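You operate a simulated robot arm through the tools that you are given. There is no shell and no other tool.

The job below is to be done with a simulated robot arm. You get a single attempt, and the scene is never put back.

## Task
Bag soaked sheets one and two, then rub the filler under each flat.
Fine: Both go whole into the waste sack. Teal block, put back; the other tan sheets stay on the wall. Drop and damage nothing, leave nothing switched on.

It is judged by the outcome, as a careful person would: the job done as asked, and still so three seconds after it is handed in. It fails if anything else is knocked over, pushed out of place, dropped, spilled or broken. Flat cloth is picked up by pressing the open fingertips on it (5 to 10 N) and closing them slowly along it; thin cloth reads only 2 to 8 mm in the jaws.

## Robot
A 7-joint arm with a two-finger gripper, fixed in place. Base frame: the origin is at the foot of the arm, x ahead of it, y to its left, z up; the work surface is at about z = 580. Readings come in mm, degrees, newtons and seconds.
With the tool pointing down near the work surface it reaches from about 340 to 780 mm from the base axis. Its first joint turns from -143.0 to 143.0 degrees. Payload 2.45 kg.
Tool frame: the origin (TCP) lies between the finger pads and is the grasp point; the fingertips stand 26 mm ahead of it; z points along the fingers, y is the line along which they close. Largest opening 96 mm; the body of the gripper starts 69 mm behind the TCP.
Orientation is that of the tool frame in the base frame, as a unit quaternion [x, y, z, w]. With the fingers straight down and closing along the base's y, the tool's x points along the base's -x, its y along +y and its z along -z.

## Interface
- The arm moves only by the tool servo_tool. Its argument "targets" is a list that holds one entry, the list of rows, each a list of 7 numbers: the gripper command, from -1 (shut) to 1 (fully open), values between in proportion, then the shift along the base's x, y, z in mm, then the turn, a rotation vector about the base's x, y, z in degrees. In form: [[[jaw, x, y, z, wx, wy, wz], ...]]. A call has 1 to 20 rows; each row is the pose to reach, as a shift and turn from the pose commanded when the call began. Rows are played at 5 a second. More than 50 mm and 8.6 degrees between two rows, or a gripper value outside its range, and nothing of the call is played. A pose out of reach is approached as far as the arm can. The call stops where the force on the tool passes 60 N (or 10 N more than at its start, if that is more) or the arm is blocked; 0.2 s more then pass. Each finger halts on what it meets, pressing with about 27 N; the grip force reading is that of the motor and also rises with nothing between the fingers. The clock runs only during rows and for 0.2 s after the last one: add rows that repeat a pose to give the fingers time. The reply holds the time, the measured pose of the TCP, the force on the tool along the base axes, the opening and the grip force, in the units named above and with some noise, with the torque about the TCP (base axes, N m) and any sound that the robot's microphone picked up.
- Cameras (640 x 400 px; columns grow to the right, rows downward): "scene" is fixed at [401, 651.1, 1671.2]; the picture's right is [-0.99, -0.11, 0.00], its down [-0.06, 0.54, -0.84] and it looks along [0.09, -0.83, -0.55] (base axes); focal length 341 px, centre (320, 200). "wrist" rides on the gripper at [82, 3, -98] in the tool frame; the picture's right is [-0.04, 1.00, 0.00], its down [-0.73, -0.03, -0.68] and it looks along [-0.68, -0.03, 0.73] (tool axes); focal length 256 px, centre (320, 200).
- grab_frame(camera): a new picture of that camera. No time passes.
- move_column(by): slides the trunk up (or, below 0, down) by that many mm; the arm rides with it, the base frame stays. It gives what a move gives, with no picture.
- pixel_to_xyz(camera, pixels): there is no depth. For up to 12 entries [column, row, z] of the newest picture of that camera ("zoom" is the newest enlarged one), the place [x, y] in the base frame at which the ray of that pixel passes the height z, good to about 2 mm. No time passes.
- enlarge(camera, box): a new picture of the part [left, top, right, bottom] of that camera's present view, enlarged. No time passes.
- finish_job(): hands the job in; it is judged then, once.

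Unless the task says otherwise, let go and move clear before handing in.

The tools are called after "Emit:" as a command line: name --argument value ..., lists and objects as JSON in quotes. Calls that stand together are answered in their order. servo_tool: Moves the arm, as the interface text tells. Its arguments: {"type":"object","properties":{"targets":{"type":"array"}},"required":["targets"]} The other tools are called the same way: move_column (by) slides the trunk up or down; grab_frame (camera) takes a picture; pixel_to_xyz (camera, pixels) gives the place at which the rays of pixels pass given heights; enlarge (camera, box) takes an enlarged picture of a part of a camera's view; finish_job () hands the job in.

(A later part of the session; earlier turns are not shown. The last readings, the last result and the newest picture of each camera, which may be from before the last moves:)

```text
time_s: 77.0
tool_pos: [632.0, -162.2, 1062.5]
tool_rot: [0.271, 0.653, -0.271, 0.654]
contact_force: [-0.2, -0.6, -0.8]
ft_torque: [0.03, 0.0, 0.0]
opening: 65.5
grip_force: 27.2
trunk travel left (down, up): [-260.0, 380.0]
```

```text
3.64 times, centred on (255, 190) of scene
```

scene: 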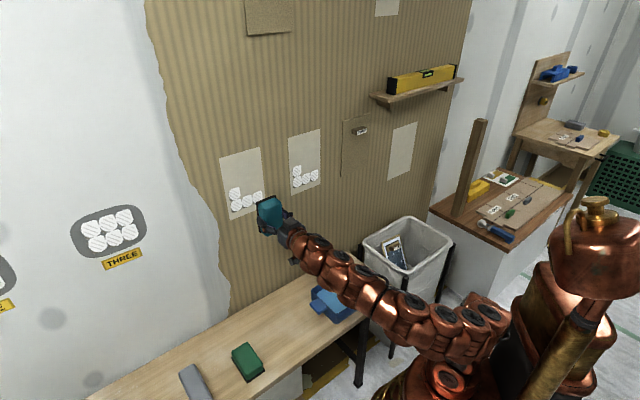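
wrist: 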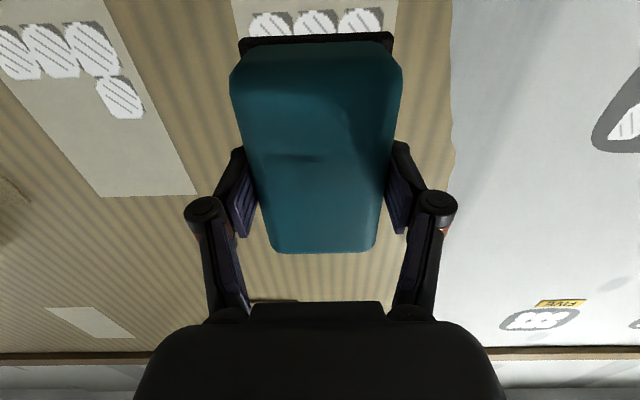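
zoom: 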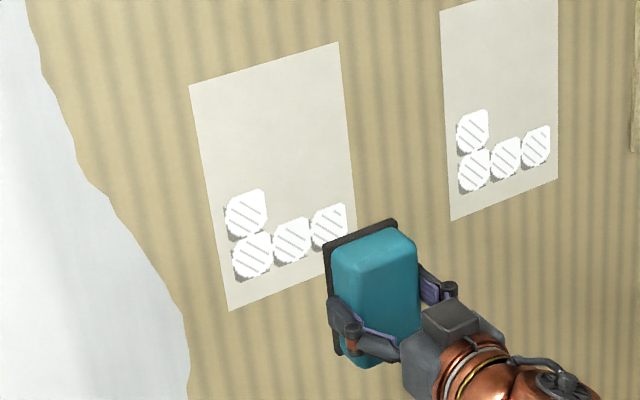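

Reconciling both cameras puts the bare wall near h≈738, with the lumps at z≈1012–1097 centred on u≈331 (ONE) and u≈78 (TWO). I'll bring the block to about 10 mm off the wall over patch ONE.

Emit:
servo_tool --targets '[[[-1, 17, -17.3, -3, 0, 0, 0], [-1, 36, -36.6, -6, 0, 0, 0], [-1, 55, -56, -9, 0, 0, 0], [-1, 72, -73.2, -12, 0, 0, 0], [-1, 84, -85.3, -13, 0, 0, 0], [-1, 89.8, -91.2, -13, 0, 0, 0], [-1, 89.8, -91.2, -13, 0, 0, 0]]]'

Emit:
grab_frame --camera "wrist"

Emit:
enlarge --camera "scene" --box '[205, 145, 305, 245]'

```text
time_s: 78.6
tool_pos: [722.4, -254.3, 1048.6]
tool_rot: [0.273, 0.652, -0.273, 0.652]
contact_force: [0.8, -0.3, -1.7]
ft_torque: [0.0, -0.02, -0.01]
opening: 65.3
grip_force: 26.6
trunk travel left (down, up): [-260.0, 380.0]
```

```text
taken
```

wrist: 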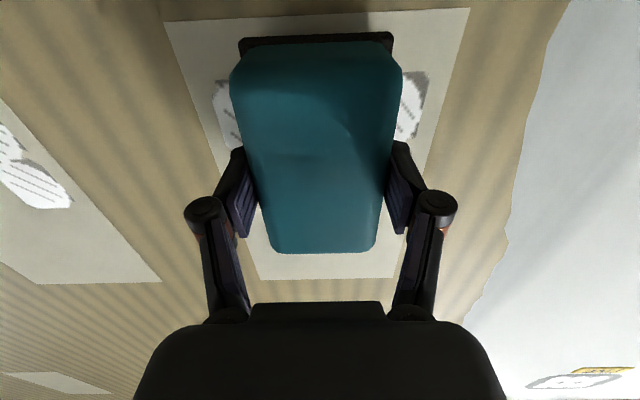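

```text
4.00 times, centred on (255, 195) of scene
```

zoom: 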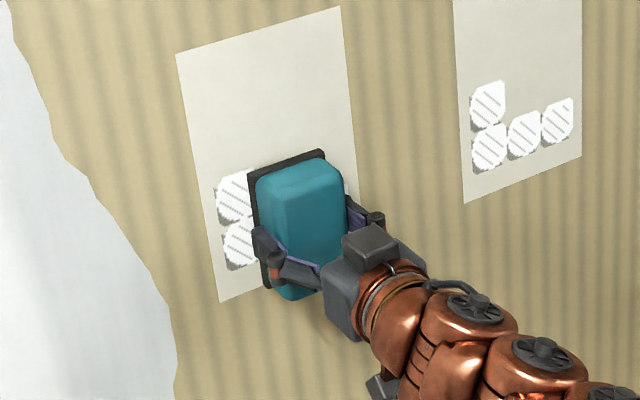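

The block spans z≈993–1105, inside the patch (986–1217), and the lumps run u≈272–397, so strokes of ±30 about u≈334 will cover them. I'll advance gently toward contact, 6 mm first.

Emit:
servo_tool --targets '[[[-1, 1.4, -1.4, 0, 0, 0, 0], [-1, 2.8, -2.8, 0, 0, 0, 0], [-1, 4.2, -4.2, 0, 0, 0, 0], [-1, 4.2, -4.2, 0, 0, 0, 0]]]'

```text
time_s: 79.6
tool_pos: [725.9, -258.4, 1049.0]
tool_rot: [0.271, 0.653, -0.271, 0.653]
contact_force: [-0.1, -1.1, -0.6]
ft_torque: [0.0, -0.01, 0.04]
opening: 65.6
grip_force: 26.4
trunk travel left (down, up): [-260.0, 380.0]
```

No contact yet (h≈696). I'll go on in 1 mm steps.

Emit:
servo_tool --targets '[[[-1, 0.7, -0.7, 0, 0, 0, 0], [-1, 1.4, -1.4, 0, 0, 0, 0], [-1, 2.1, -2.1, 0, 0, 0, 0], [-1, 2.1, -2.1, 0, 0, 0, 0]]]'

Emit:
enlarge --camera "wrist" --box '[150, 0, 490, 280]'

```text
time_s: 80.6
tool_pos: [728.3, -260.6, 1047.6]
tool_rot: [0.271, 0.653, -0.272, 0.653]
contact_force: [-2.6, 3.5, -3.6]
ft_torque: [0.08, 0.08, 0.08]
opening: 66.0
grip_force: 27.3
trunk travel left (down, up): [-260.0, 380.0]
```

```text
1.43 times, centred on (320, 140) of wrist
```

zoom: 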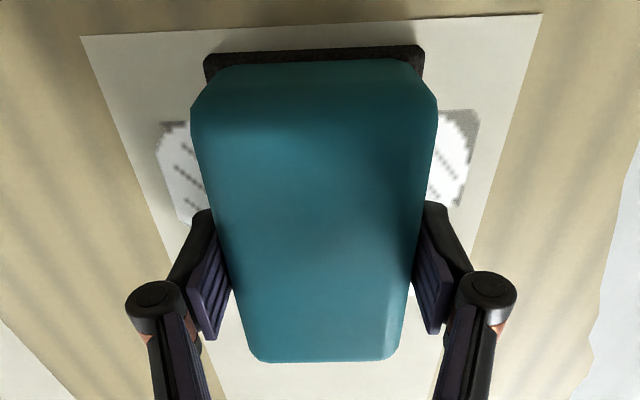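

Contact: about 4 N along the wall normal at h≈699. I'll press 1 mm more and begin a slow first stroke to see how the force behaves.

Emit:
servo_tool --targets '[[[-1, 0.7, -0.7, 0, 0, 0, 0], [-1, 2.8, 1.4, 0, 0, 0, 0], [-1, 6.3, 4.9, 0, 0, 0, 0], [-1, 9.8, 8.4, 0, 0, 0, 0], [-1, 13.4, 12, 0, 0, 0, 0]]]'

Emit:
enlarge --camera "wrist" --box '[150, 0, 490, 280]'

```text
time_s: 81.8
tool_pos: [742.0, -247.8, 1048.1]
tool_rot: [0.271, 0.653, -0.27, 0.653]
contact_force: [0.3, -0.4, -1.6]
ft_torque: [0.01, 0.0, 0.03]
opening: 65.4
grip_force: 27.3
trunk travel left (down, up): [-260.0, 380.0]
```

```text
1.43 times, centred on (320, 140) of wrist
```

zoom: 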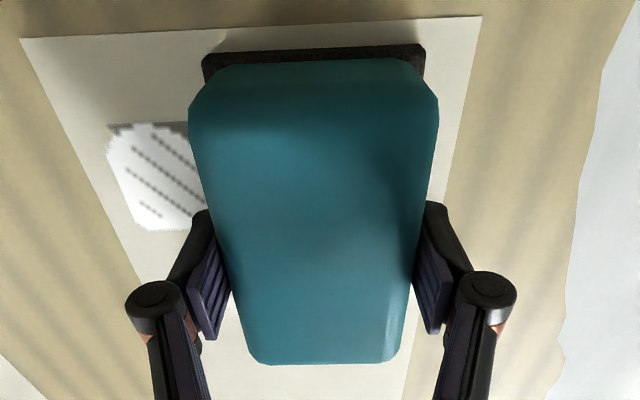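

The force fell to nothing as I moved, so either a lump wore down or the surface varies. I'll press in a little further at this spot.

Emit:
servo_tool --targets '[[[-1, 0.7, -0.7, 0, 0, 0, 0], [-1, 1.4, -1.4, 0, 0, 0, 0], [-1, 1.4, -1.4, 0, 0, 0, 0]]]'

Emit:
servo_tool --targets '[[[-1, 0.7, -0.7, 0, 0, 0, 0], [-1, 1.4, -1.4, 0, 0, 0, 0], [-1, 1.4, -1.4, 0, 0, 0, 0]]]'

```text
time_s: 82.6
tool_pos: [741.6, -247.6, 1048.7]
tool_rot: [0.27, 0.653, -0.272, 0.653]
contact_force: [-18.7, 15.0, -12.0]
ft_torque: [0.19, 0.21, -0.19]
opening: 65.8
grip_force: 26.6
trunk travel left (down, up): [-260.0, 380.0]
```

```text
time_s: 83.4
tool_pos: [744.1, -249.4, 1050.5]
tool_rot: [0.27, 0.653, -0.271, 0.653]
contact_force: [-20.8, 15.5, -8.5]
ft_torque: [0.13, 0.14, -0.1]
opening: 65.6
grip_force: 26.7
trunk travel left (down, up): [-260.0, 380.0]
```

The push now reads about 26 N, which is more than needed. I'll check whether the block has slid in the fingers.

Emit:
grab_frame --camera "wrist"

Emit:
enlarge --camera "wrist" --box '[150, 0, 490, 280]'

Emit:
enlarge --camera "scene" --box '[205, 145, 305, 245]'

```text
taken
```

wrist: 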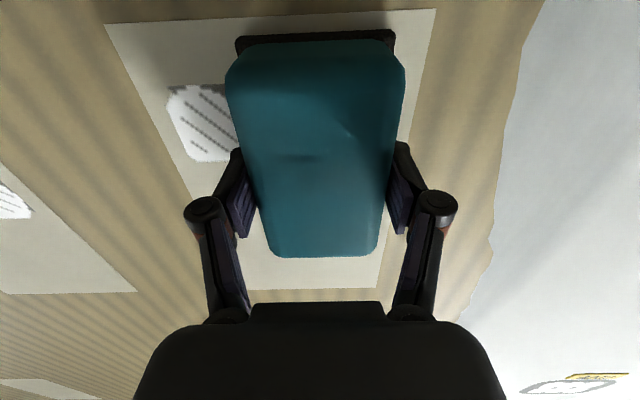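

```text
1.43 times, centred on (320, 140) of wrist
```

zoom: 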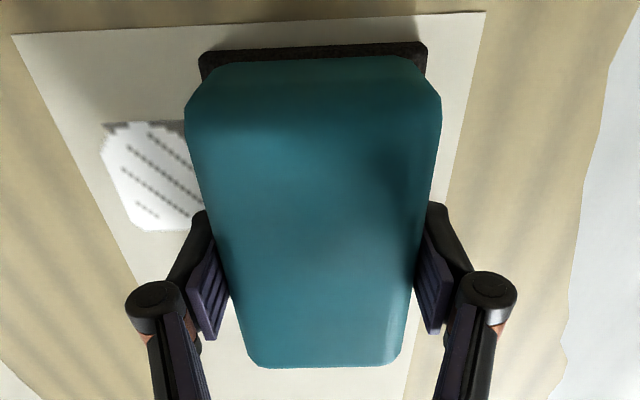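

```text
4.00 times, centred on (255, 195) of scene
```

zoom: 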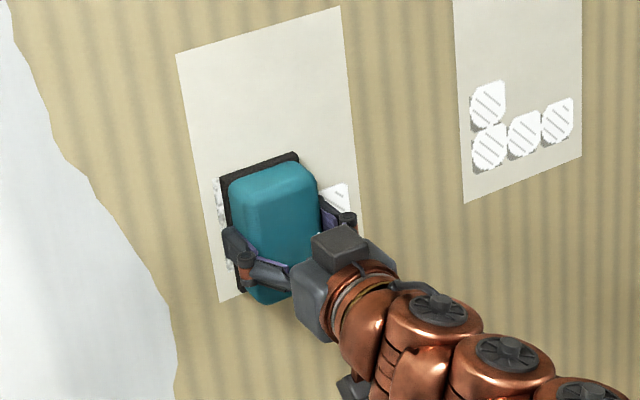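

The block slid back about 2 mm under that push, so I'll ease off to around 10 N before stroking.

Emit:
servo_tool --targets '[[[-1, -0.5, 0.5, 0, 0, 0, 0], [-1, -0.8, 0.8, 0, 0, 0, 0], [-1, -0.8, 0.8, 0, 0, 0, 0]]]'

```text
time_s: 84.2
tool_pos: [743.1, -249.3, 1049.0]
tool_rot: [0.271, 0.653, -0.271, 0.653]
contact_force: [-1.4, 5.4, 1.7]
ft_torque: [-0.21, -0.25, 0.2]
opening: 65.3
grip_force: 27.1
trunk travel left (down, up): [-260.0, 380.0]
```

Now about 5 N normal. I'll make a slow full stroke along the wall: out to u≈361, across to 303, and back.

Emit:
servo_tool --targets '[[[-1, 4.4, 4.0, 0, 0, 0, 0], [-1, 8.7, 8.3, 0, 0, 0, 0], [-1, 3.0, 2.6, 0, 0, 0, 0], [-1, -4.0, -4.4, 0, 0, 0, 0], [-1, -11.1, -11.5, 0, 0, 0, 0], [-1, -18.2, -18.6, 0, 0, 0, 0], [-1, -25.2, -25.6, 0, 0, 0, 0], [-1, -32.3, -32.7, 0, 0, 0, 0]]]'

Emit:
grab_frame --camera "wrist"

Emit:
enlarge --camera "scene" --box '[205, 145, 305, 245]'

```text
time_s: 86.0
tool_pos: [710.8, -282.9, 1047.3]
tool_rot: [0.272, 0.653, -0.273, 0.652]
contact_force: [-1.7, 5.6, -2.6]
ft_torque: [0.05, 0.05, -0.08]
opening: 65.6
grip_force: 26.7
trunk travel left (down, up): [-260.0, 380.0]
```

```text
taken
```

wrist: 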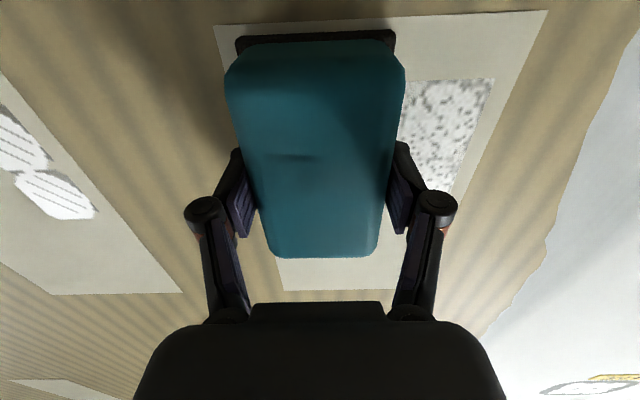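

```text
4.00 times, centred on (255, 195) of scene
```

zoom: 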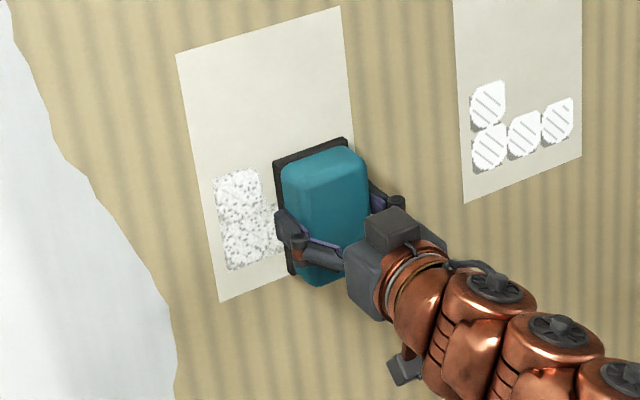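

The rubbed lumps have changed to a speckled texture (scene zoom (245,220)), so rubbing is working at around 5 N. I'll make several more back-and-forth strokes.

Emit:
servo_tool --targets '[[[-1, 7.3, 6.7, 0, 0, 0, 0], [-1, 15.7, 15.1, 0, 0, 0, 0], [-1, 24.2, 23.6, 0, 0, 0, 0], [-1, 32.7, 32.1, 0, 0, 0, 0], [-1, 41.3, 40.7, 0, 0, 0, 0], [-1, 34.2, 33.6, 0, 0, 0, 0], [-1, 25.7, 25.1, 0, 0, 0, 0], [-1, 17.2, 16.6, 0, 0, 0, 0], [-1, 8.7, 8.1, 0, 0, 0, 0], [-1, 0.3, -0.3, 0, 0, 0, 0], [-1, 7.3, 6.7, 0, 0, 0, 0], [-1, 15.7, 15.1, 0, 0, 0, 0], [-1, 24.2, 23.6, 0, 0, 0, 0], [-1, 32.7, 32.1, 0, 0, 0, 0], [-1, 41.3, 40.7, 0, 0, 0, 0], [-1, 41.3, 40.7, 0, 0, 0, 0]]]'

Emit:
grab_frame --camera "wrist"

Emit:
enlarge --camera "scene" --box '[205, 145, 305, 245]'

```text
time_s: 89.4
tool_pos: [752.2, -241.8, 1049.5]
tool_rot: [0.271, 0.653, -0.271, 0.653]
contact_force: [-0.2, 0.9, -0.5]
ft_torque: [0.0, 0.0, -0.01]
opening: 65.3
grip_force: 26.7
trunk travel left (down, up): [-260.0, 380.0]
```

```text
taken
```

wrist: 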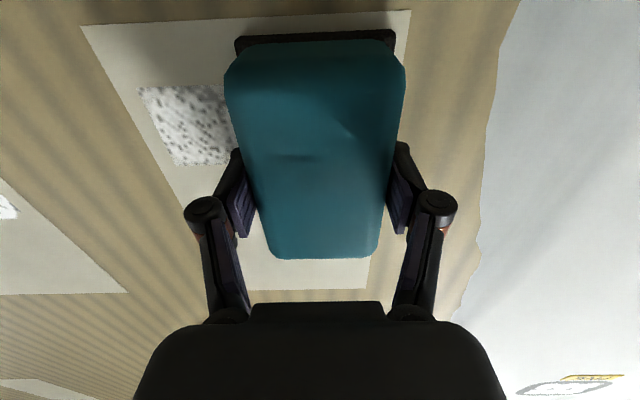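

```text
4.00 times, centred on (255, 195) of scene
```

zoom: 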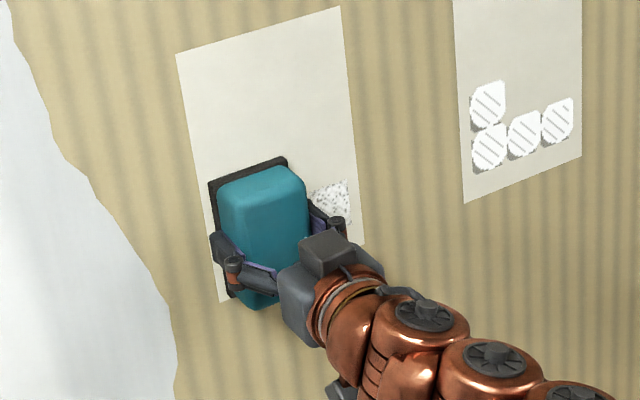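

Contact has faded to below 1 N as the filler wore down. I'll press in another 1 mm and stroke on.

Emit:
servo_tool --targets '[[[-1, 0.5, -0.5, 0, 0, 0, 0], [-1, 0.9, -0.9, 0, 0, 0, 0], [-1, 0.9, -0.9, 0, 0, 0, 0]]]'

```text
time_s: 90.2
tool_pos: [751.1, -242.9, 1049.4]
tool_rot: [0.271, 0.653, -0.272, 0.653]
contact_force: [-6.9, 3.7, 0.7]
ft_torque: [0.04, 0.11, -0.27]
opening: 65.8
grip_force: 26.5
trunk travel left (down, up): [-260.0, 380.0]
```

About 7.5 N now, which is a good rubbing pressure. Four strokes across.

Emit:
servo_tool --targets '[[[-1, -7.1, -7.1, 0, 0, 0, 0], [-1, -15.6, -15.6, 0, 0, 0, 0], [-1, -24, -24, 0, 0, 0, 0], [-1, -32.5, -32.5, 0, 0, 0, 0], [-1, -41, -41, 0, 0, 0, 0], [-1, -33.9, -33.9, 0, 0, 0, 0], [-1, -25.5, -25.5, 0, 0, 0, 0], [-1, -17, -17, 0, 0, 0, 0], [-1, -8.5, -8.5, 0, 0, 0, 0], [-1, 0, 0, 0, 0, 0, 0], [-1, -7.1, -7.1, 0, 0, 0, 0], [-1, -15.6, -15.6, 0, 0, 0, 0], [-1, -24, -24, 0, 0, 0, 0], [-1, -32.5, -32.5, 0, 0, 0, 0], [-1, -41, -41, 0, 0, 0, 0]]]'

Emit:
enlarge --camera "wrist" --box '[200, 0, 560, 230]'

Emit:
enlarge --camera "scene" --box '[205, 145, 305, 245]'

```text
time_s: 93.4
tool_pos: [711.3, -284.1, 1046.2]
tool_rot: [0.27, 0.654, -0.271, 0.653]
contact_force: [-0.1, 0.2, -2.0]
ft_torque: [0.04, -0.01, 0.0]
opening: 65.6
grip_force: 27.3
trunk travel left (down, up): [-260.0, 380.0]
```

```text
1.74 times, centred on (380, 115) of wrist
```

zoom: 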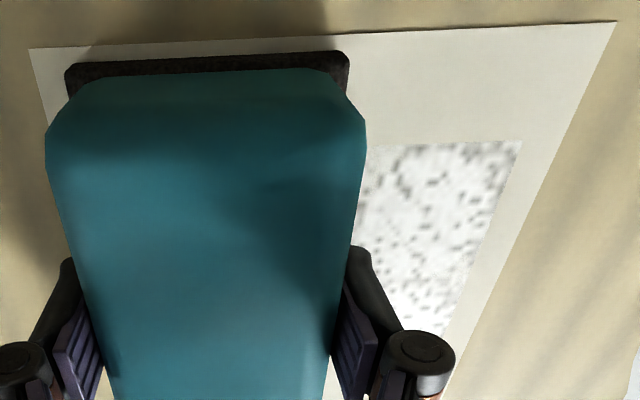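

```text
4.00 times, centred on (255, 195) of scene
```

zoom: 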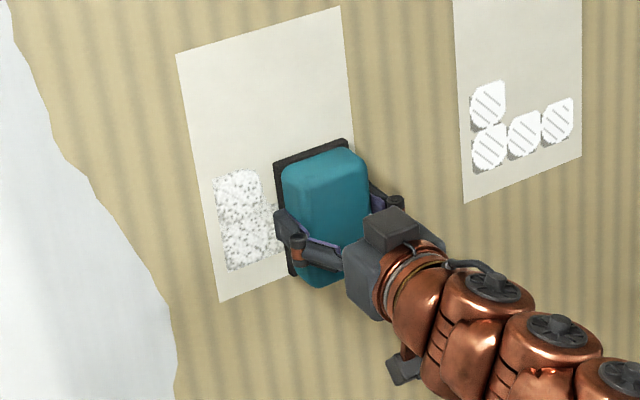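

The force is again zero at the new depth (h≈704), which suggests the filler is still wearing down. I'll keep pressing in 1 mm at a time and stroking until the force holds steady on the bare wall.

Emit:
servo_tool --targets '[[[-1, 0.4, -0.4, 0, 0, 0, 0], [-1, 0.8, -0.8, 0, 0, 0, 0], [-1, 0.8, -0.8, 0, 0, 0, 0]]]'

```text
time_s: 94.2
tool_pos: [712.6, -284.3, 1049.4]
tool_rot: [0.271, 0.653, -0.271, 0.653]
contact_force: [-7.1, 5.7, -7.4]
ft_torque: [0.3, -0.04, -0.32]
opening: 65.6
grip_force: 27.2
trunk travel left (down, up): [-260.0, 380.0]
```

About 9 N. Stroking again.

Emit:
servo_tool --targets '[[[-1, 7.1, 7.1, 0, 0, 0, 0], [-1, 15.6, 15.6, 0, 0, 0, 0], [-1, 24, 24, 0, 0, 0, 0], [-1, 32.5, 32.5, 0, 0, 0, 0], [-1, 41, 41, 0, 0, 0, 0]]]'

Emit:
enlarge --camera "scene" --box '[205, 145, 305, 245]'

Emit:
enlarge --camera "wrist" --box '[60, 0, 420, 230]'

```text
time_s: 95.4
tool_pos: [753.7, -241.2, 1049.1]
tool_rot: [0.272, 0.653, -0.272, 0.653]
contact_force: [-0.3, 0.2, -1.6]
ft_torque: [0.01, 0.02, 0.01]
opening: 65.4
grip_force: 27.1
trunk travel left (down, up): [-260.0, 380.0]
```

```text
4.00 times, centred on (255, 195) of scene
```

zoom: 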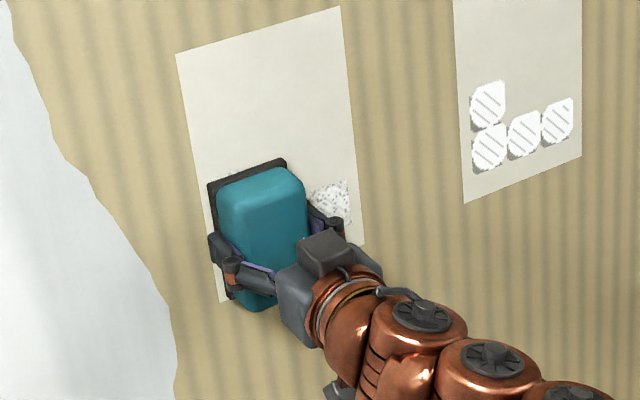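

```text
1.74 times, centred on (240, 115) of wrist
```

zoom: 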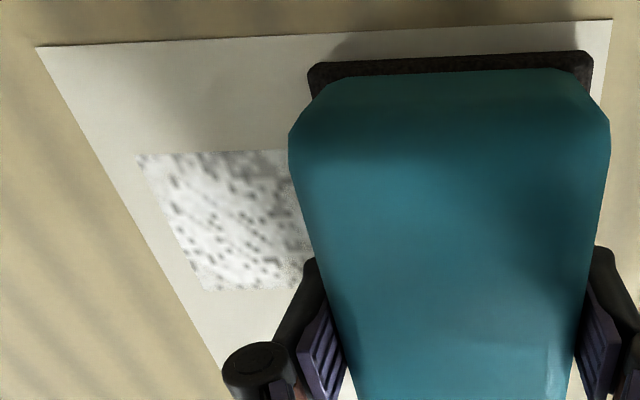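

The force vanished again after one stroke, so material is still coming off. I'll combine strokes with a small inward feed and watch the force.

Emit:
servo_tool --targets '[[[-1, 0.7, -0.7, 0, 0, 0, 0], [-1, -6.4, -7.8, 0, 0, 0, 0], [-1, -14.9, -16.3, 0, 0, 0, 0], [-1, -23.3, -24.7, 0, 0, 0, 0], [-1, -31.8, -33.2, 0, 0, 0, 0], [-1, -40.3, -41.7, 0, 0, 0, 0]]]'

Emit:
servo_tool --targets '[[[-1, 0.4, -0.4, 0, 0, 0, 0], [-1, 7.5, 6.7, 0, 0, 0, 0], [-1, 16, 15.2, 0, 0, 0, 0], [-1, 24.4, 23.6, 0, 0, 0, 0], [-1, 32.9, 32.1, 0, 0, 0, 0], [-1, 41.4, 40.6, 0, 0, 0, 0]]]'

Emit:
enlarge --camera "scene" --box '[205, 145, 305, 245]'

Emit:
enlarge --camera "wrist" --box '[60, 0, 420, 230]'

```text
time_s: 96.8
tool_pos: [715.3, -283.1, 1048.7]
tool_rot: [0.27, 0.653, -0.271, 0.653]
contact_force: [-3.7, 17.7, -1.2]
ft_torque: [-0.06, 0.04, -0.01]
opening: 65.6
grip_force: 26.8
trunk travel left (down, up): [-260.0, 380.0]
```

```text
time_s: 98.2
tool_pos: [754.8, -245.3, 1049.3]
tool_rot: [0.271, 0.653, -0.271, 0.653]
contact_force: [-0.1, -0.8, -1.3]
ft_torque: [0.01, 0.01, 0.01]
opening: 65.6
grip_force: 27.2
trunk travel left (down, up): [-260.0, 380.0]
```

```text
4.00 times, centred on (255, 195) of scene
```

zoom: 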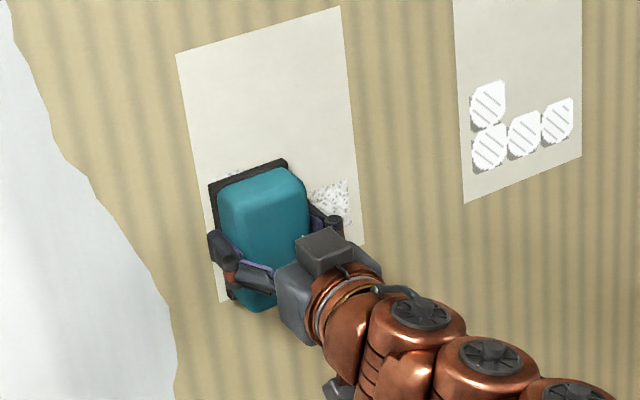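

```text
1.74 times, centred on (240, 115) of wrist
```

zoom: 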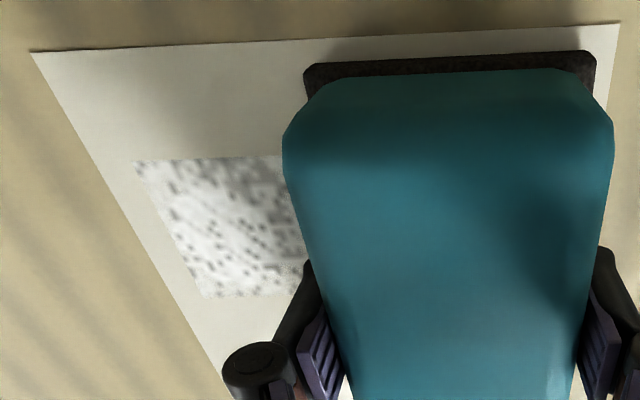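

At u≈303 the push read 15 N yet 0 N at u≈361, so the block may be creeping back in the fingers instead. I'll compare its position in the wrist view with the original.

Emit:
grab_frame --camera "wrist"

Emit:
enlarge --camera "scene" --box '[220, 170, 290, 230]'

```text
taken
```

wrist: 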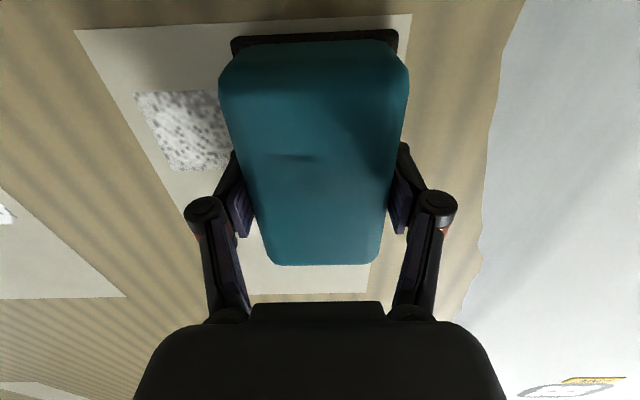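

```text
6.67 times, centred on (255, 200) of scene
```

zoom: 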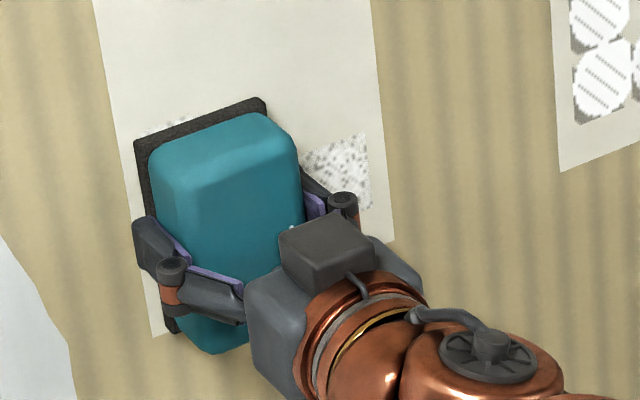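

The block has crept back about 8 mm in the fingers, so its face has actually stayed at h≈737 all along and the lumps have changed to a speckled look. I'll back off to inspect patch ONE properly.

Emit:
servo_tool --targets '[[[-1, -3, 3, 0, 0, 0, 0], [-1, -13, 13, 0, 0, 0, 0], [-1, -30, 30, 0, 0, 0, 0], [-1, -60, 40, 0, 0, 0, 0], [-1, -90, 40, 0, 0, 0, 0], [-1, -115, 35, 0, 0, 0, 0], [-1, -115, 35, 0, 0, 0, 0]]]'

Emit:
enlarge --camera "scene" --box '[215, 140, 285, 220]'

Emit:
grab_frame --camera "wrist"

```text
time_s: 99.8
tool_pos: [640.1, -209.2, 1049.4]
tool_rot: [0.271, 0.653, -0.271, 0.653]
contact_force: [0.9, -0.6, -2.2]
ft_torque: [0.04, -0.01, 0.01]
opening: 65.6
grip_force: 27.1
trunk travel left (down, up): [-260.0, 380.0]
```

```text
5.00 times, centred on (250, 180) of scene
```

zoom: 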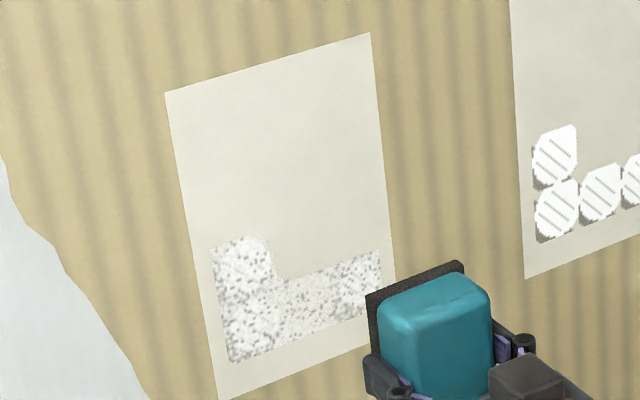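

```text
taken
```

wrist: 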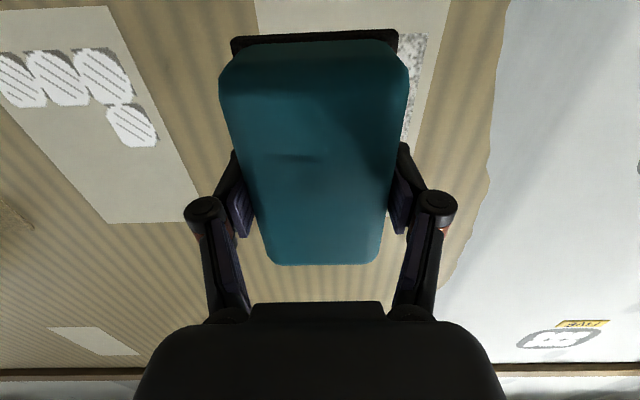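

Patch ONE now shows an L-shape of speckled filler, finer in the middle at zoom (290,305) and darker at the ends. I'll look closer to judge how flat it is compared with untouched TWO.

Emit:
enlarge --camera "scene" --box '[225, 180, 265, 215]'

Emit:
enlarge --camera "scene" --box '[285, 160, 325, 195]'

```text
11.43 times, centred on (245, 198) of scene
```

zoom: 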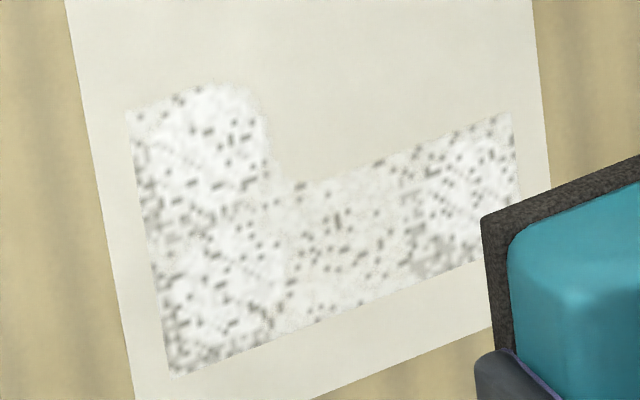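

```text
11.43 times, centred on (305, 178) of scene
```

zoom: 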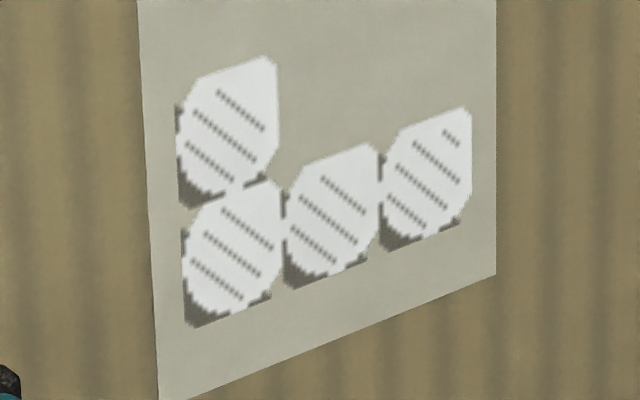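

Rubbing fades the filler toward the wall colour: the middle is nearly gone and the ends need more. The grip also needs checking, so I'll look closely at how the block sits in the fingers.

Emit:
grab_frame --camera "scene"

Emit:
enlarge --camera "scene" --box '[250, 180, 300, 230]'

Emit:
enlarge --camera "wrist" --box '[180, 10, 460, 290]'

```text
taken
```

scene: 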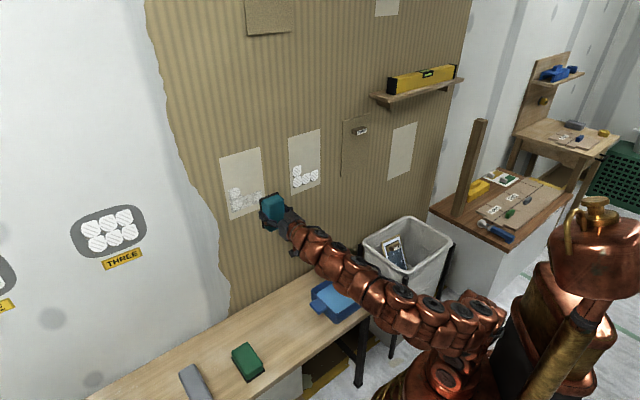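

```text
8.00 times, centred on (275, 205) of scene
```

zoom: 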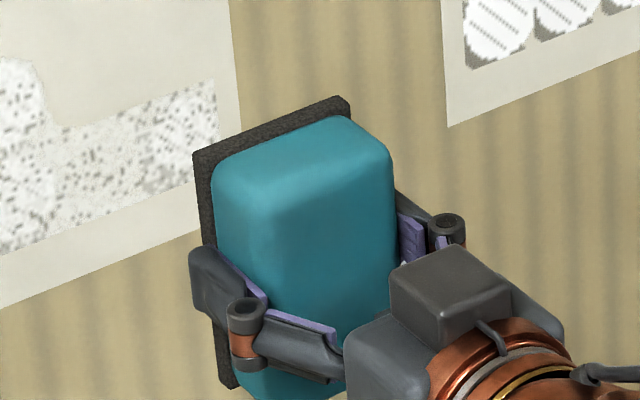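

```text
1.43 times, centred on (320, 150) of wrist
```

zoom: 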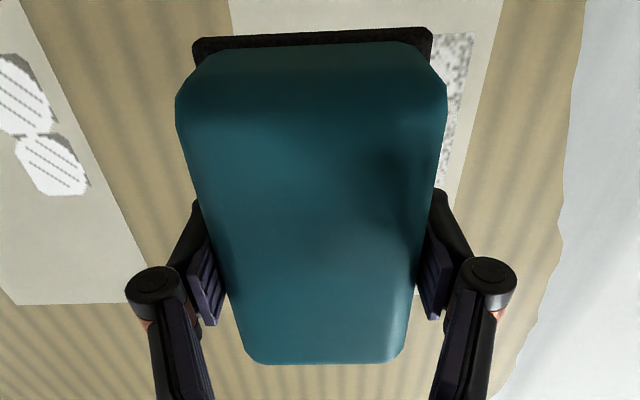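

The fingertips look close to the black base plate, which likely now acts as a stop. I'll return to the wall just short of contact and probe gently to see whether the push holds.

Emit:
servo_tool --targets '[[[-1, 25, 5, 0, 0, 0, 0], [-1, 55, 5, 0, 0, 0, 0], [-1, 82, -5, 0, 0, 0, 0], [-1, 98, -19, 0, 0, 0, 0], [-1, 108, -28, 0, 0, 0, 0], [-1, 113, -33, 0, 0, 0, 0], [-1, 113, -33, 0, 0, 0, 0]]]'

Emit:
servo_tool --targets '[[[-1, 0.7, -0.7, 0, 0, 0, 0], [-1, 1.4, -1.4, 0, 0, 0, 0], [-1, 2.1, -2.1, 0, 0, 0, 0], [-1, 2.1, -2.1, 0, 0, 0, 0]]]'

```text
time_s: 101.4
tool_pos: [753.7, -243.1, 1048.3]
tool_rot: [0.27, 0.654, -0.27, 0.653]
contact_force: [-0.1, 0.3, -1.0]
ft_torque: [-0.03, 0.01, -0.01]
opening: 65.3
grip_force: 26.9
trunk travel left (down, up): [-260.0, 380.0]
```

```text
time_s: 102.4
tool_pos: [754.0, -244.4, 1049.1]
tool_rot: [0.271, 0.653, -0.272, 0.653]
contact_force: [0.3, 0.6, -1.7]
ft_torque: [0.02, 0.03, -0.02]
opening: 65.5
grip_force: 27.4
trunk travel left (down, up): [-260.0, 380.0]
```

Still no contact at h≈706.5. Another 1 mm.

Emit:
servo_tool --targets '[[[-1, 0.4, -0.4, 0, 0, 0, 0], [-1, 0.7, -0.7, 0, 0, 0, 0], [-1, 0.7, -0.7, 0, 0, 0, 0]]]'

Emit:
servo_tool --targets '[[[-1, -3, -3, 0, 0, 0, 0], [-1, -7, -7, 0, 0, 0, 0], [-1, -11, -11, 0, 0, 0, 0], [-1, -7, -7, 0, 0, 0, 0], [-1, -3, -3, 0, 0, 0, 0], [-1, 0, 0, 0, 0, 0, 0], [-1, 0, 0, 0, 0, 0, 0]]]'

Emit:
enlarge --camera "wrist" --box '[180, 10, 460, 290]'

```text
time_s: 103.2
tool_pos: [756.0, -245.5, 1049.2]
tool_rot: [0.271, 0.653, -0.271, 0.653]
contact_force: [0.0, 0.2, -1.0]
ft_torque: [0.05, 0.0, 0.01]
opening: 65.8
grip_force: 26.9
trunk travel left (down, up): [-260.0, 380.0]
```

```text
time_s: 104.8
tool_pos: [754.5, -245.4, 1048.5]
tool_rot: [0.271, 0.653, -0.271, 0.653]
contact_force: [-0.5, 0.0, -1.0]
ft_torque: [0.01, 0.01, -0.02]
opening: 65.5
grip_force: 27.6
trunk travel left (down, up): [-260.0, 380.0]
```

```text
1.43 times, centred on (320, 150) of wrist
```

zoom: 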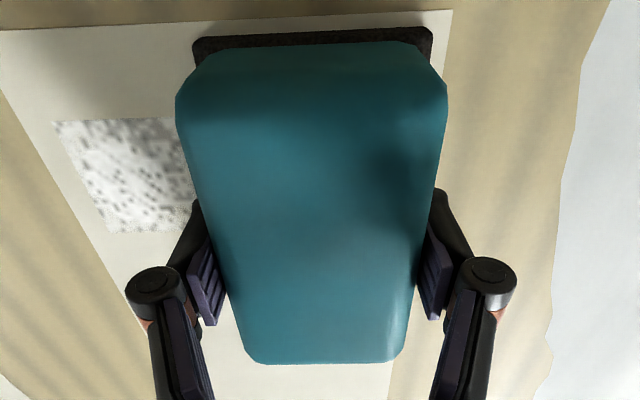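

No contact even at h≈707.5 here. I'll continue in 1 mm steps until the force appears, to map the wall slope.

Emit:
servo_tool --targets '[[[-1, 0.35, -0.35, 0, 0, 0, 0], [-1, 0.7, -0.7, 0, 0, 0, 0], [-1, 0.7, -0.7, 0, 0, 0, 0]]]'

Emit:
servo_tool --targets '[[[-1, 0.35, -0.35, 0, 0, 0, 0], [-1, 0.7, -0.7, 0, 0, 0, 0], [-1, 0.7, -0.7, 0, 0, 0, 0]]]'

```text
time_s: 105.6
tool_pos: [755.7, -245.7, 1048.4]
tool_rot: [0.271, 0.653, -0.272, 0.653]
contact_force: [-11.6, 7.2, -7.0]
ft_torque: [0.22, 0.12, -0.55]
opening: 65.2
grip_force: 27.5
trunk travel left (down, up): [-260.0, 380.0]
```

```text
time_s: 106.4
tool_pos: [755.7, -246.2, 1048.7]
tool_rot: [0.271, 0.653, -0.272, 0.653]
contact_force: [-23.3, 13.9, -10.7]
ft_torque: [0.17, 0.2, -0.24]
opening: 65.8
grip_force: 27.2
trunk travel left (down, up): [-260.0, 380.0]
```

Contact is at h≈707.5 with about 13 N per mm of stiffness. I'll ease off 1.4 mm to land around 8 N and see if it's consistent.

Emit:
servo_tool --targets '[[[-1, -0.5, 0.5, 0, 0, 0, 0], [-1, -1, 1, 0, 0, 0, 0], [-1, -1, 1, 0, 0, 0, 0]]]'

Emit:
servo_tool --targets '[[[-1, -3.5, -3.5, 0, 0, 0, 0], [-1, -7, -7, 0, 0, 0, 0], [-1, -7, -7, 0, 0, 0, 0]]]'

Emit:
servo_tool --targets '[[[-1, -3.5, -3.5, 0, 0, 0, 0], [-1, -7, -7, 0, 0, 0, 0], [-1, -7, -7, 0, 0, 0, 0]]]'

```text
time_s: 107.2
tool_pos: [756.9, -246.4, 1048.7]
tool_rot: [0.27, 0.653, -0.27, 0.654]
contact_force: [-4.5, 3.9, -5.7]
ft_torque: [0.09, 0.01, -0.1]
opening: 65.3
grip_force: 27.2
trunk travel left (down, up): [-260.0, 380.0]
```

```text
time_s: 108.0
tool_pos: [748.6, -253.0, 1048.3]
tool_rot: [0.271, 0.653, -0.271, 0.653]
contact_force: [-0.5, 5.2, 0.3]
ft_torque: [-0.21, -0.03, 0.09]
opening: 65.6
grip_force: 27.0
trunk travel left (down, up): [-260.0, 380.0]
```

```text
time_s: 108.8
tool_pos: [741.5, -259.4, 1049.2]
tool_rot: [0.271, 0.653, -0.271, 0.653]
contact_force: [0.0, -0.4, -1.7]
ft_torque: [-0.02, 0.0, -0.02]
opening: 65.7
grip_force: 26.8
trunk travel left (down, up): [-260.0, 380.0]
```

The force fades within about 20 mm of travel regardless of direction. I'll compare the block's seat in the fingers again to separate wear from slipping.

Emit:
enlarge --camera "wrist" --box '[180, 10, 460, 290]'

Emit:
enlarge --camera "scene" --box '[220, 170, 290, 230]'

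```text
1.43 times, centred on (320, 150) of wrist
```

zoom: 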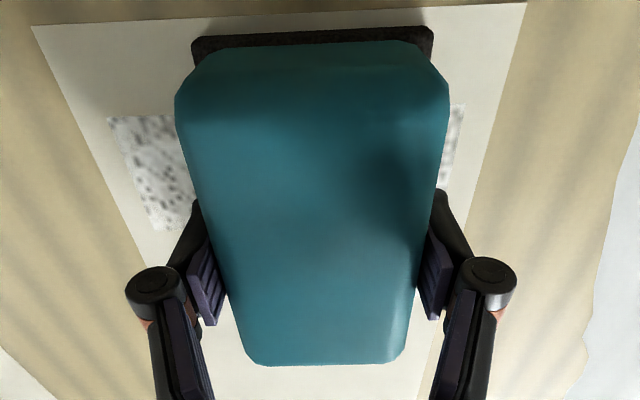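

```text
6.67 times, centred on (255, 200) of scene
```

zoom: 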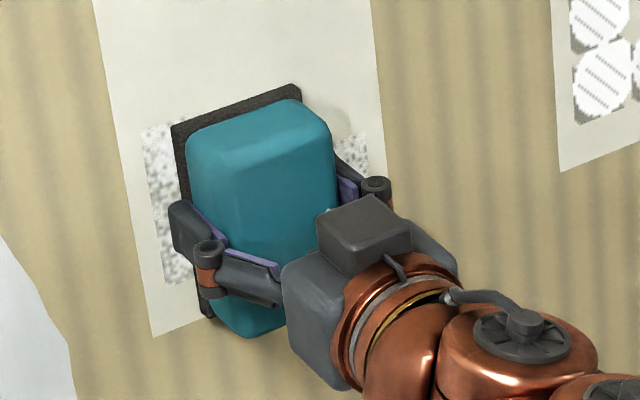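

Slip is small this time (about 1 mm), so the change may come from the wall slope or tracking instead. I'll return to the previous point at the same depth and see if the force comes back.

Emit:
servo_tool --targets '[[[-1, 3.5, 3.5, 0, 0, 0, 0], [-1, 7, 7, 0, 0, 0, 0], [-1, 10.5, 10.5, 0, 0, 0, 0], [-1, 14, 14, 0, 0, 0, 0], [-1, 14, 14, 0, 0, 0, 0]]]'

Emit:
servo_tool --targets '[[[-1, -7, -7, 0, 0, 0, 0], [-1, -14, -14, 0, 0, 0, 0], [-1, -21, -21, 0, 0, 0, 0], [-1, -28, -28, 0, 0, 0, 0], [-1, -35, -35, 0, 0, 0, 0], [-1, -41, -41, 0, 0, 0, 0], [-1, -41, -41, 0, 0, 0, 0]]]'

```text
time_s: 110.0
tool_pos: [755.3, -245.4, 1048.6]
tool_rot: [0.271, 0.653, -0.271, 0.653]
contact_force: [-1.1, 0.1, -0.3]
ft_torque: [-0.02, 0.01, 0.03]
opening: 65.4
grip_force: 26.8
trunk travel left (down, up): [-260.0, 380.0]
```

```text
time_s: 111.6
tool_pos: [716.3, -288.3, 1048.5]
tool_rot: [0.271, 0.653, -0.271, 0.653]
contact_force: [-2.7, 1.2, -2.4]
ft_torque: [0.0, -0.08, 0.03]
opening: 65.7
grip_force: 26.1
trunk travel left (down, up): [-260.0, 380.0]
```

Force at the same command has dropped to about 1 N, so the block is creeping back and its face is now only 2–3 mm ahead of the fingertips. I'll take it back to its spot on the bench, re-grip it with more margin and continue with lighter pressure. First I'll retreat from the wall.

Emit:
servo_tool --targets '[[[-1, -4, 4, 0, 0, 0, 0], [-1, -14, 14, 0, 0, 0, 0], [-1, -30, 32, 3, 0, 0, 0], [-1, -46, 56, 6, 0, 0, 0], [-1, -60, 82, 9, 0, 0, 0], [-1, -73, 106, 12, 0, 0, 0], [-1, -83.5, 124.5, 13, 0, 0, 0], [-1, -83.5, 124.5, 13, 0, 0, 0]]]'

Emit:
enlarge --camera "scene" --box '[225, 180, 265, 215]'

Emit:
grab_frame --camera "scene"

```text
time_s: 113.4
tool_pos: [630.9, -163.6, 1060.3]
tool_rot: [0.27, 0.653, -0.272, 0.653]
contact_force: [-0.5, 0.0, -2.2]
ft_torque: [0.0, -0.01, 0.03]
opening: 65.8
grip_force: 26.8
trunk travel left (down, up): [-260.0, 380.0]
```

```text
11.43 times, centred on (245, 198) of scene
```

zoom: 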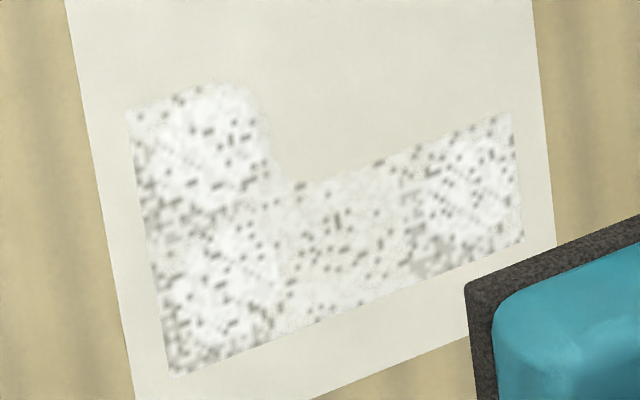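

```text
taken
```

scene: 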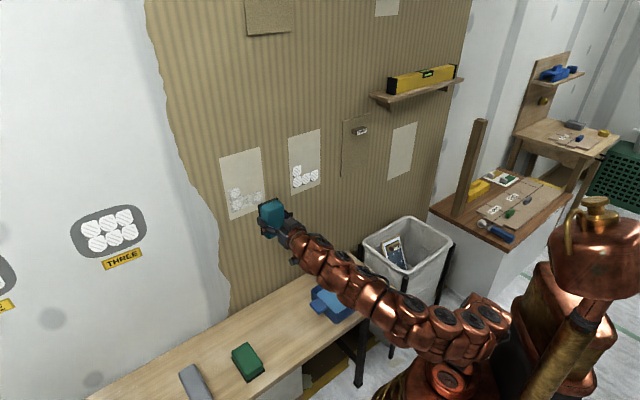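

Patch ONE shows the middle lump nearly faded out and the end lumps still whiter, so more rubbing is needed there. Now I'll fold the tool down over the bench along the reverse path.

Emit:
servo_tool --targets '[[[-1, -2, 4, -15, 5.3, 5.3, 0], [-1, -6, 11, -33, 10.6, 10.6, 0], [-1, -9, 17, -50, 15.9, 15.9, 0], [-1, -12, 23, -68, 21.2, 21.2, 0], [-1, -16, 30, -85, 26.5, 26.5, 0], [-1, -19, 36, -103, 31.8, 31.8, 0], [-1, -23, 43, -120, 37.1, 37.1, 0], [-1, -26, 50, -138, 42.4, 42.4, 0], [-1, -30, 58, -155, 47.7, 47.7, 0], [-1, -34, 65, -172, 53, 53, 0], [-1, -37, 70, -188, 58.3, 58.3, 0], [-1, -39, 74, -200, 63.64, 63.64, 0], [-1, -39, 74, -200, 63.64, 63.64, 0]]]'

Emit:
move_column --by -200

Emit:
grab_frame --camera "wrist"

Emit:
enlarge --camera "scene" --box '[250, 280, 330, 360]'

```text
time_s: 116.2
tool_pos: [592.5, -87.7, 861.2]
tool_rot: [0.383, 0.924, 0.0, -0.001]
contact_force: [-0.1, 0.6, -1.9]
ft_torque: [0.02, 0.01, -0.02]
opening: 65.6
grip_force: 27.5
trunk travel left (down, up): [-260.0, 380.0]
```

```text
time_s: 118.3
tool_pos: [592.9, -88.2, 662.7]
tool_rot: [0.383, 0.924, 0.0, 0.0]
contact_force: [0.6, -0.3, -1.7]
ft_torque: [-0.01, 0.0, -0.02]
opening: 65.2
grip_force: 27.7
trunk travel left (down, up): [-60.0, 580.0]
```

```text
taken
```

wrist: 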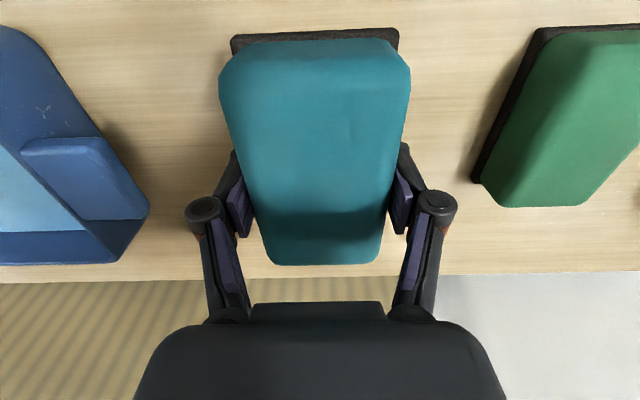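

```text
5.00 times, centred on (290, 320) of scene
```

zoom: 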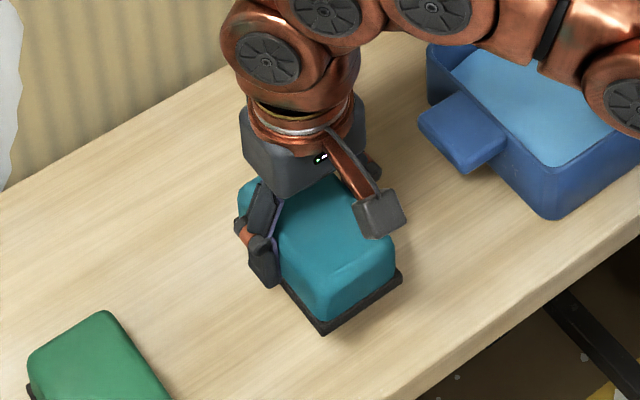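

The block is level about 45 mm above the bench. I'll lower it 40 mm, then feel for the bench in small steps.

Emit:
servo_tool --targets '[[[-1, 0, 0, -12, 0, 0, 0], [-1, 0, 0, -24, 0, 0, 0], [-1, 0, 0, -34, 0, 0, 0], [-1, 0, 0, -40, 0, 0, 0], [-1, 0, 0, -40, 0, 0, 0]]]'

Emit:
servo_tool --targets '[[[-1, 0, 0, -2, 0, 0, 0], [-1, 0, 0, -4, 0, 0, 0], [-1, 0, 0, -6, 0, 0, 0], [-1, 0, 0, -6, 0, 0, 0]]]'

```text
time_s: 119.5
tool_pos: [593.3, -88.0, 621.9]
tool_rot: [0.382, 0.924, -0.001, 0.0]
contact_force: [-0.4, 1.0, -0.1]
ft_torque: [0.01, -0.02, 0.0]
opening: 65.4
grip_force: 27.3
trunk travel left (down, up): [-60.0, 580.0]
```

```text
time_s: 120.5
tool_pos: [593.4, -87.2, 615.0]
tool_rot: [0.382, 0.924, -0.001, 0.0]
contact_force: [-1.0, -0.1, -1.7]
ft_torque: [-0.01, 0.02, 0.02]
opening: 65.5
grip_force: 26.9
trunk travel left (down, up): [-60.0, 580.0]
```

No contact at z=615, confirming the block slid back. Continuing down in 1 mm steps.

Emit:
servo_tool --targets '[[[-1, 0, 0, -1, 0, 0, 0], [-1, 0, 0, -2, 0, 0, 0], [-1, 0, 0, -3, 0, 0, 0], [-1, 0, 0, -3, 0, 0, 0]]]'

Emit:
servo_tool --targets '[[[-1, 0, 0, -0.7, 0, 0, 0], [-1, 0, 0, -1.4, 0, 0, 0], [-1, 0, 0, -1.4, 0, 0, 0]]]'

```text
time_s: 121.5
tool_pos: [592.4, -87.0, 611.9]
tool_rot: [0.383, 0.924, 0.0, 0.0]
contact_force: [0.8, -0.4, -0.9]
ft_torque: [0.02, 0.02, -0.01]
opening: 65.3
grip_force: 26.9
trunk travel left (down, up): [-60.0, 580.0]
```

```text
time_s: 122.3
tool_pos: [592.7, -87.3, 612.4]
tool_rot: [0.383, 0.924, -0.001, 0.0]
contact_force: [-0.8, -0.5, -1.3]
ft_torque: [0.0, -0.01, -0.03]
opening: 65.3
grip_force: 26.9
trunk travel left (down, up): [-60.0, 580.0]
```

Emit:
servo_tool --targets '[[[-1, 0, 0, -0.7, 0, 0, 0], [-1, 0, 0, -1.4, 0, 0, 0], [-1, 0, 0, -1.4, 0, 0, 0]]]'

Emit:
enlarge --camera "scene" --box '[265, 300, 315, 360]'

```text
time_s: 123.1
tool_pos: [592.7, -86.9, 610.0]
tool_rot: [0.383, 0.924, -0.001, 0.0]
contact_force: [-0.2, -0.4, -2.1]
ft_torque: [-0.01, 0.02, -0.03]
opening: 65.5
grip_force: 27.0
trunk travel left (down, up): [-60.0, 580.0]
```

```text
6.67 times, centred on (290, 330) of scene
```

zoom: 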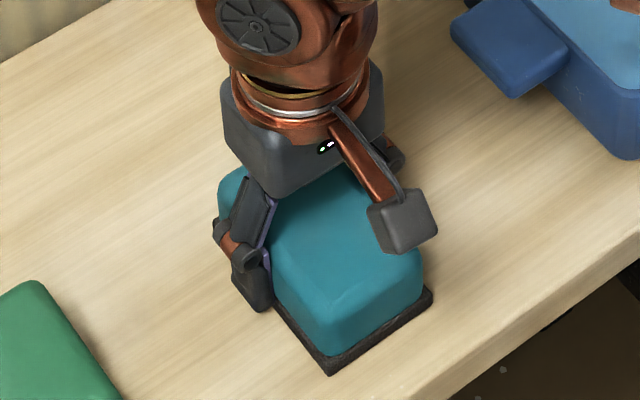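

Nearly down (base corner at zoom (330,375), originally (325,372)). One more small step.

Emit:
servo_tool --targets '[[[-1, 0, 0, -0.6, 0, 0, 0], [-1, 0, 0, -1.2, 0, 0, 0], [-1, 0, 0, -1.2, 0, 0, 0]]]'

Emit:
servo_tool --targets '[[[-1, 0, 0, -0.6, 0, 0, 0], [-1, 0, 0, -0.6, 0, 0, 0]]]'

```text
time_s: 123.9
tool_pos: [592.7, -87.5, 607.6]
tool_rot: [0.382, 0.924, -0.001, -0.001]
contact_force: [0.5, 0.0, -1.2]
ft_torque: [-0.04, 0.03, 0.0]
opening: 65.3
grip_force: 27.2
trunk travel left (down, up): [-60.0, 580.0]
```

```text
time_s: 124.5
tool_pos: [592.3, -88.8, 607.8]
tool_rot: [0.382, 0.924, -0.001, 0.0]
contact_force: [-0.3, 0.2, -0.7]
ft_torque: [-0.01, -0.03, -0.03]
opening: 65.4
grip_force: 26.6
trunk travel left (down, up): [-60.0, 580.0]
```

Emit:
servo_tool --targets '[[[-1, 0, 0, -0.6, 0, 0, 0], [-1, 0, 0, -0.6, 0, 0, 0]]]'

Emit:
servo_tool --targets '[[[-1, 0, 0, -0.6, 0, 0, 0], [-1, 0, 0, -0.6, 0, 0, 0]]]'

```text
time_s: 125.1
tool_pos: [592.7, -86.9, 607.8]
tool_rot: [0.383, 0.924, -0.001, -0.001]
contact_force: [-1.4, 1.6, 4.6]
ft_torque: [0.37, 0.26, 0.05]
opening: 65.8
grip_force: 27.2
trunk travel left (down, up): [-60.0, 580.0]
```

```text
time_s: 125.7
tool_pos: [593.4, -87.5, 608.2]
tool_rot: [0.382, 0.924, -0.001, 0.0]
contact_force: [3.7, 2.3, 13.5]
ft_torque: [0.17, 0.11, -0.11]
opening: 65.5
grip_force: 26.7
trunk travel left (down, up): [-60.0, 580.0]
```

The block is on the bench (offset from TCP now only about 27 mm, so it slid 10 mm). I'll ease the push, open, rise 13 mm and re-grip higher on the block.

Emit:
servo_tool --targets '[[[-1, 0, 0, 0.8, 0, 0, 0], [-0.2, 0, 0, 0.8, 0, 0, 0], [0.3, 0, 0, 0.8, 0, 0, 0], [0.6, 0, 0, 0.8, 0, 0, 0], [1, 0, 0, 0.8, 0, 0, 0], [1, 0, 0, 0.8, 0, 0, 0], [1, 0, 0, 5, 0, 0, 0], [1, 0, 0, 10, 0, 0, 0], [1, 0, 0, 13, 0, 0, 0], [1, 0, 0, 13, 0, 0, 0]]]'

Emit:
grab_frame --camera "wrist"

Emit:
enlarge --camera "scene" --box '[265, 300, 315, 360]'

```text
time_s: 127.9
tool_pos: [592.8, -87.7, 620.9]
tool_rot: [0.383, 0.924, -0.001, 0.0]
contact_force: [0.5, -0.3, -0.2]
ft_torque: [0.0, 0.02, -0.01]
opening: 96.0
grip_force: 0.0
trunk travel left (down, up): [-60.0, 580.0]
```

```text
taken
```

wrist: 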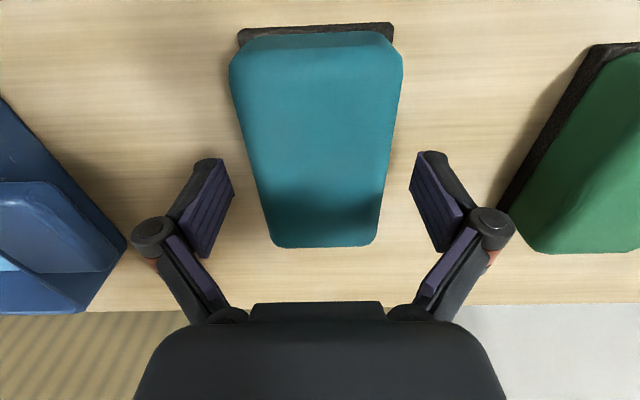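

```text
6.67 times, centred on (290, 330) of scene
```

zoom: 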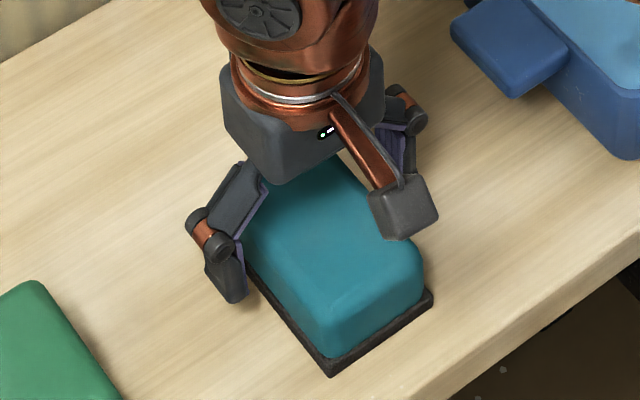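

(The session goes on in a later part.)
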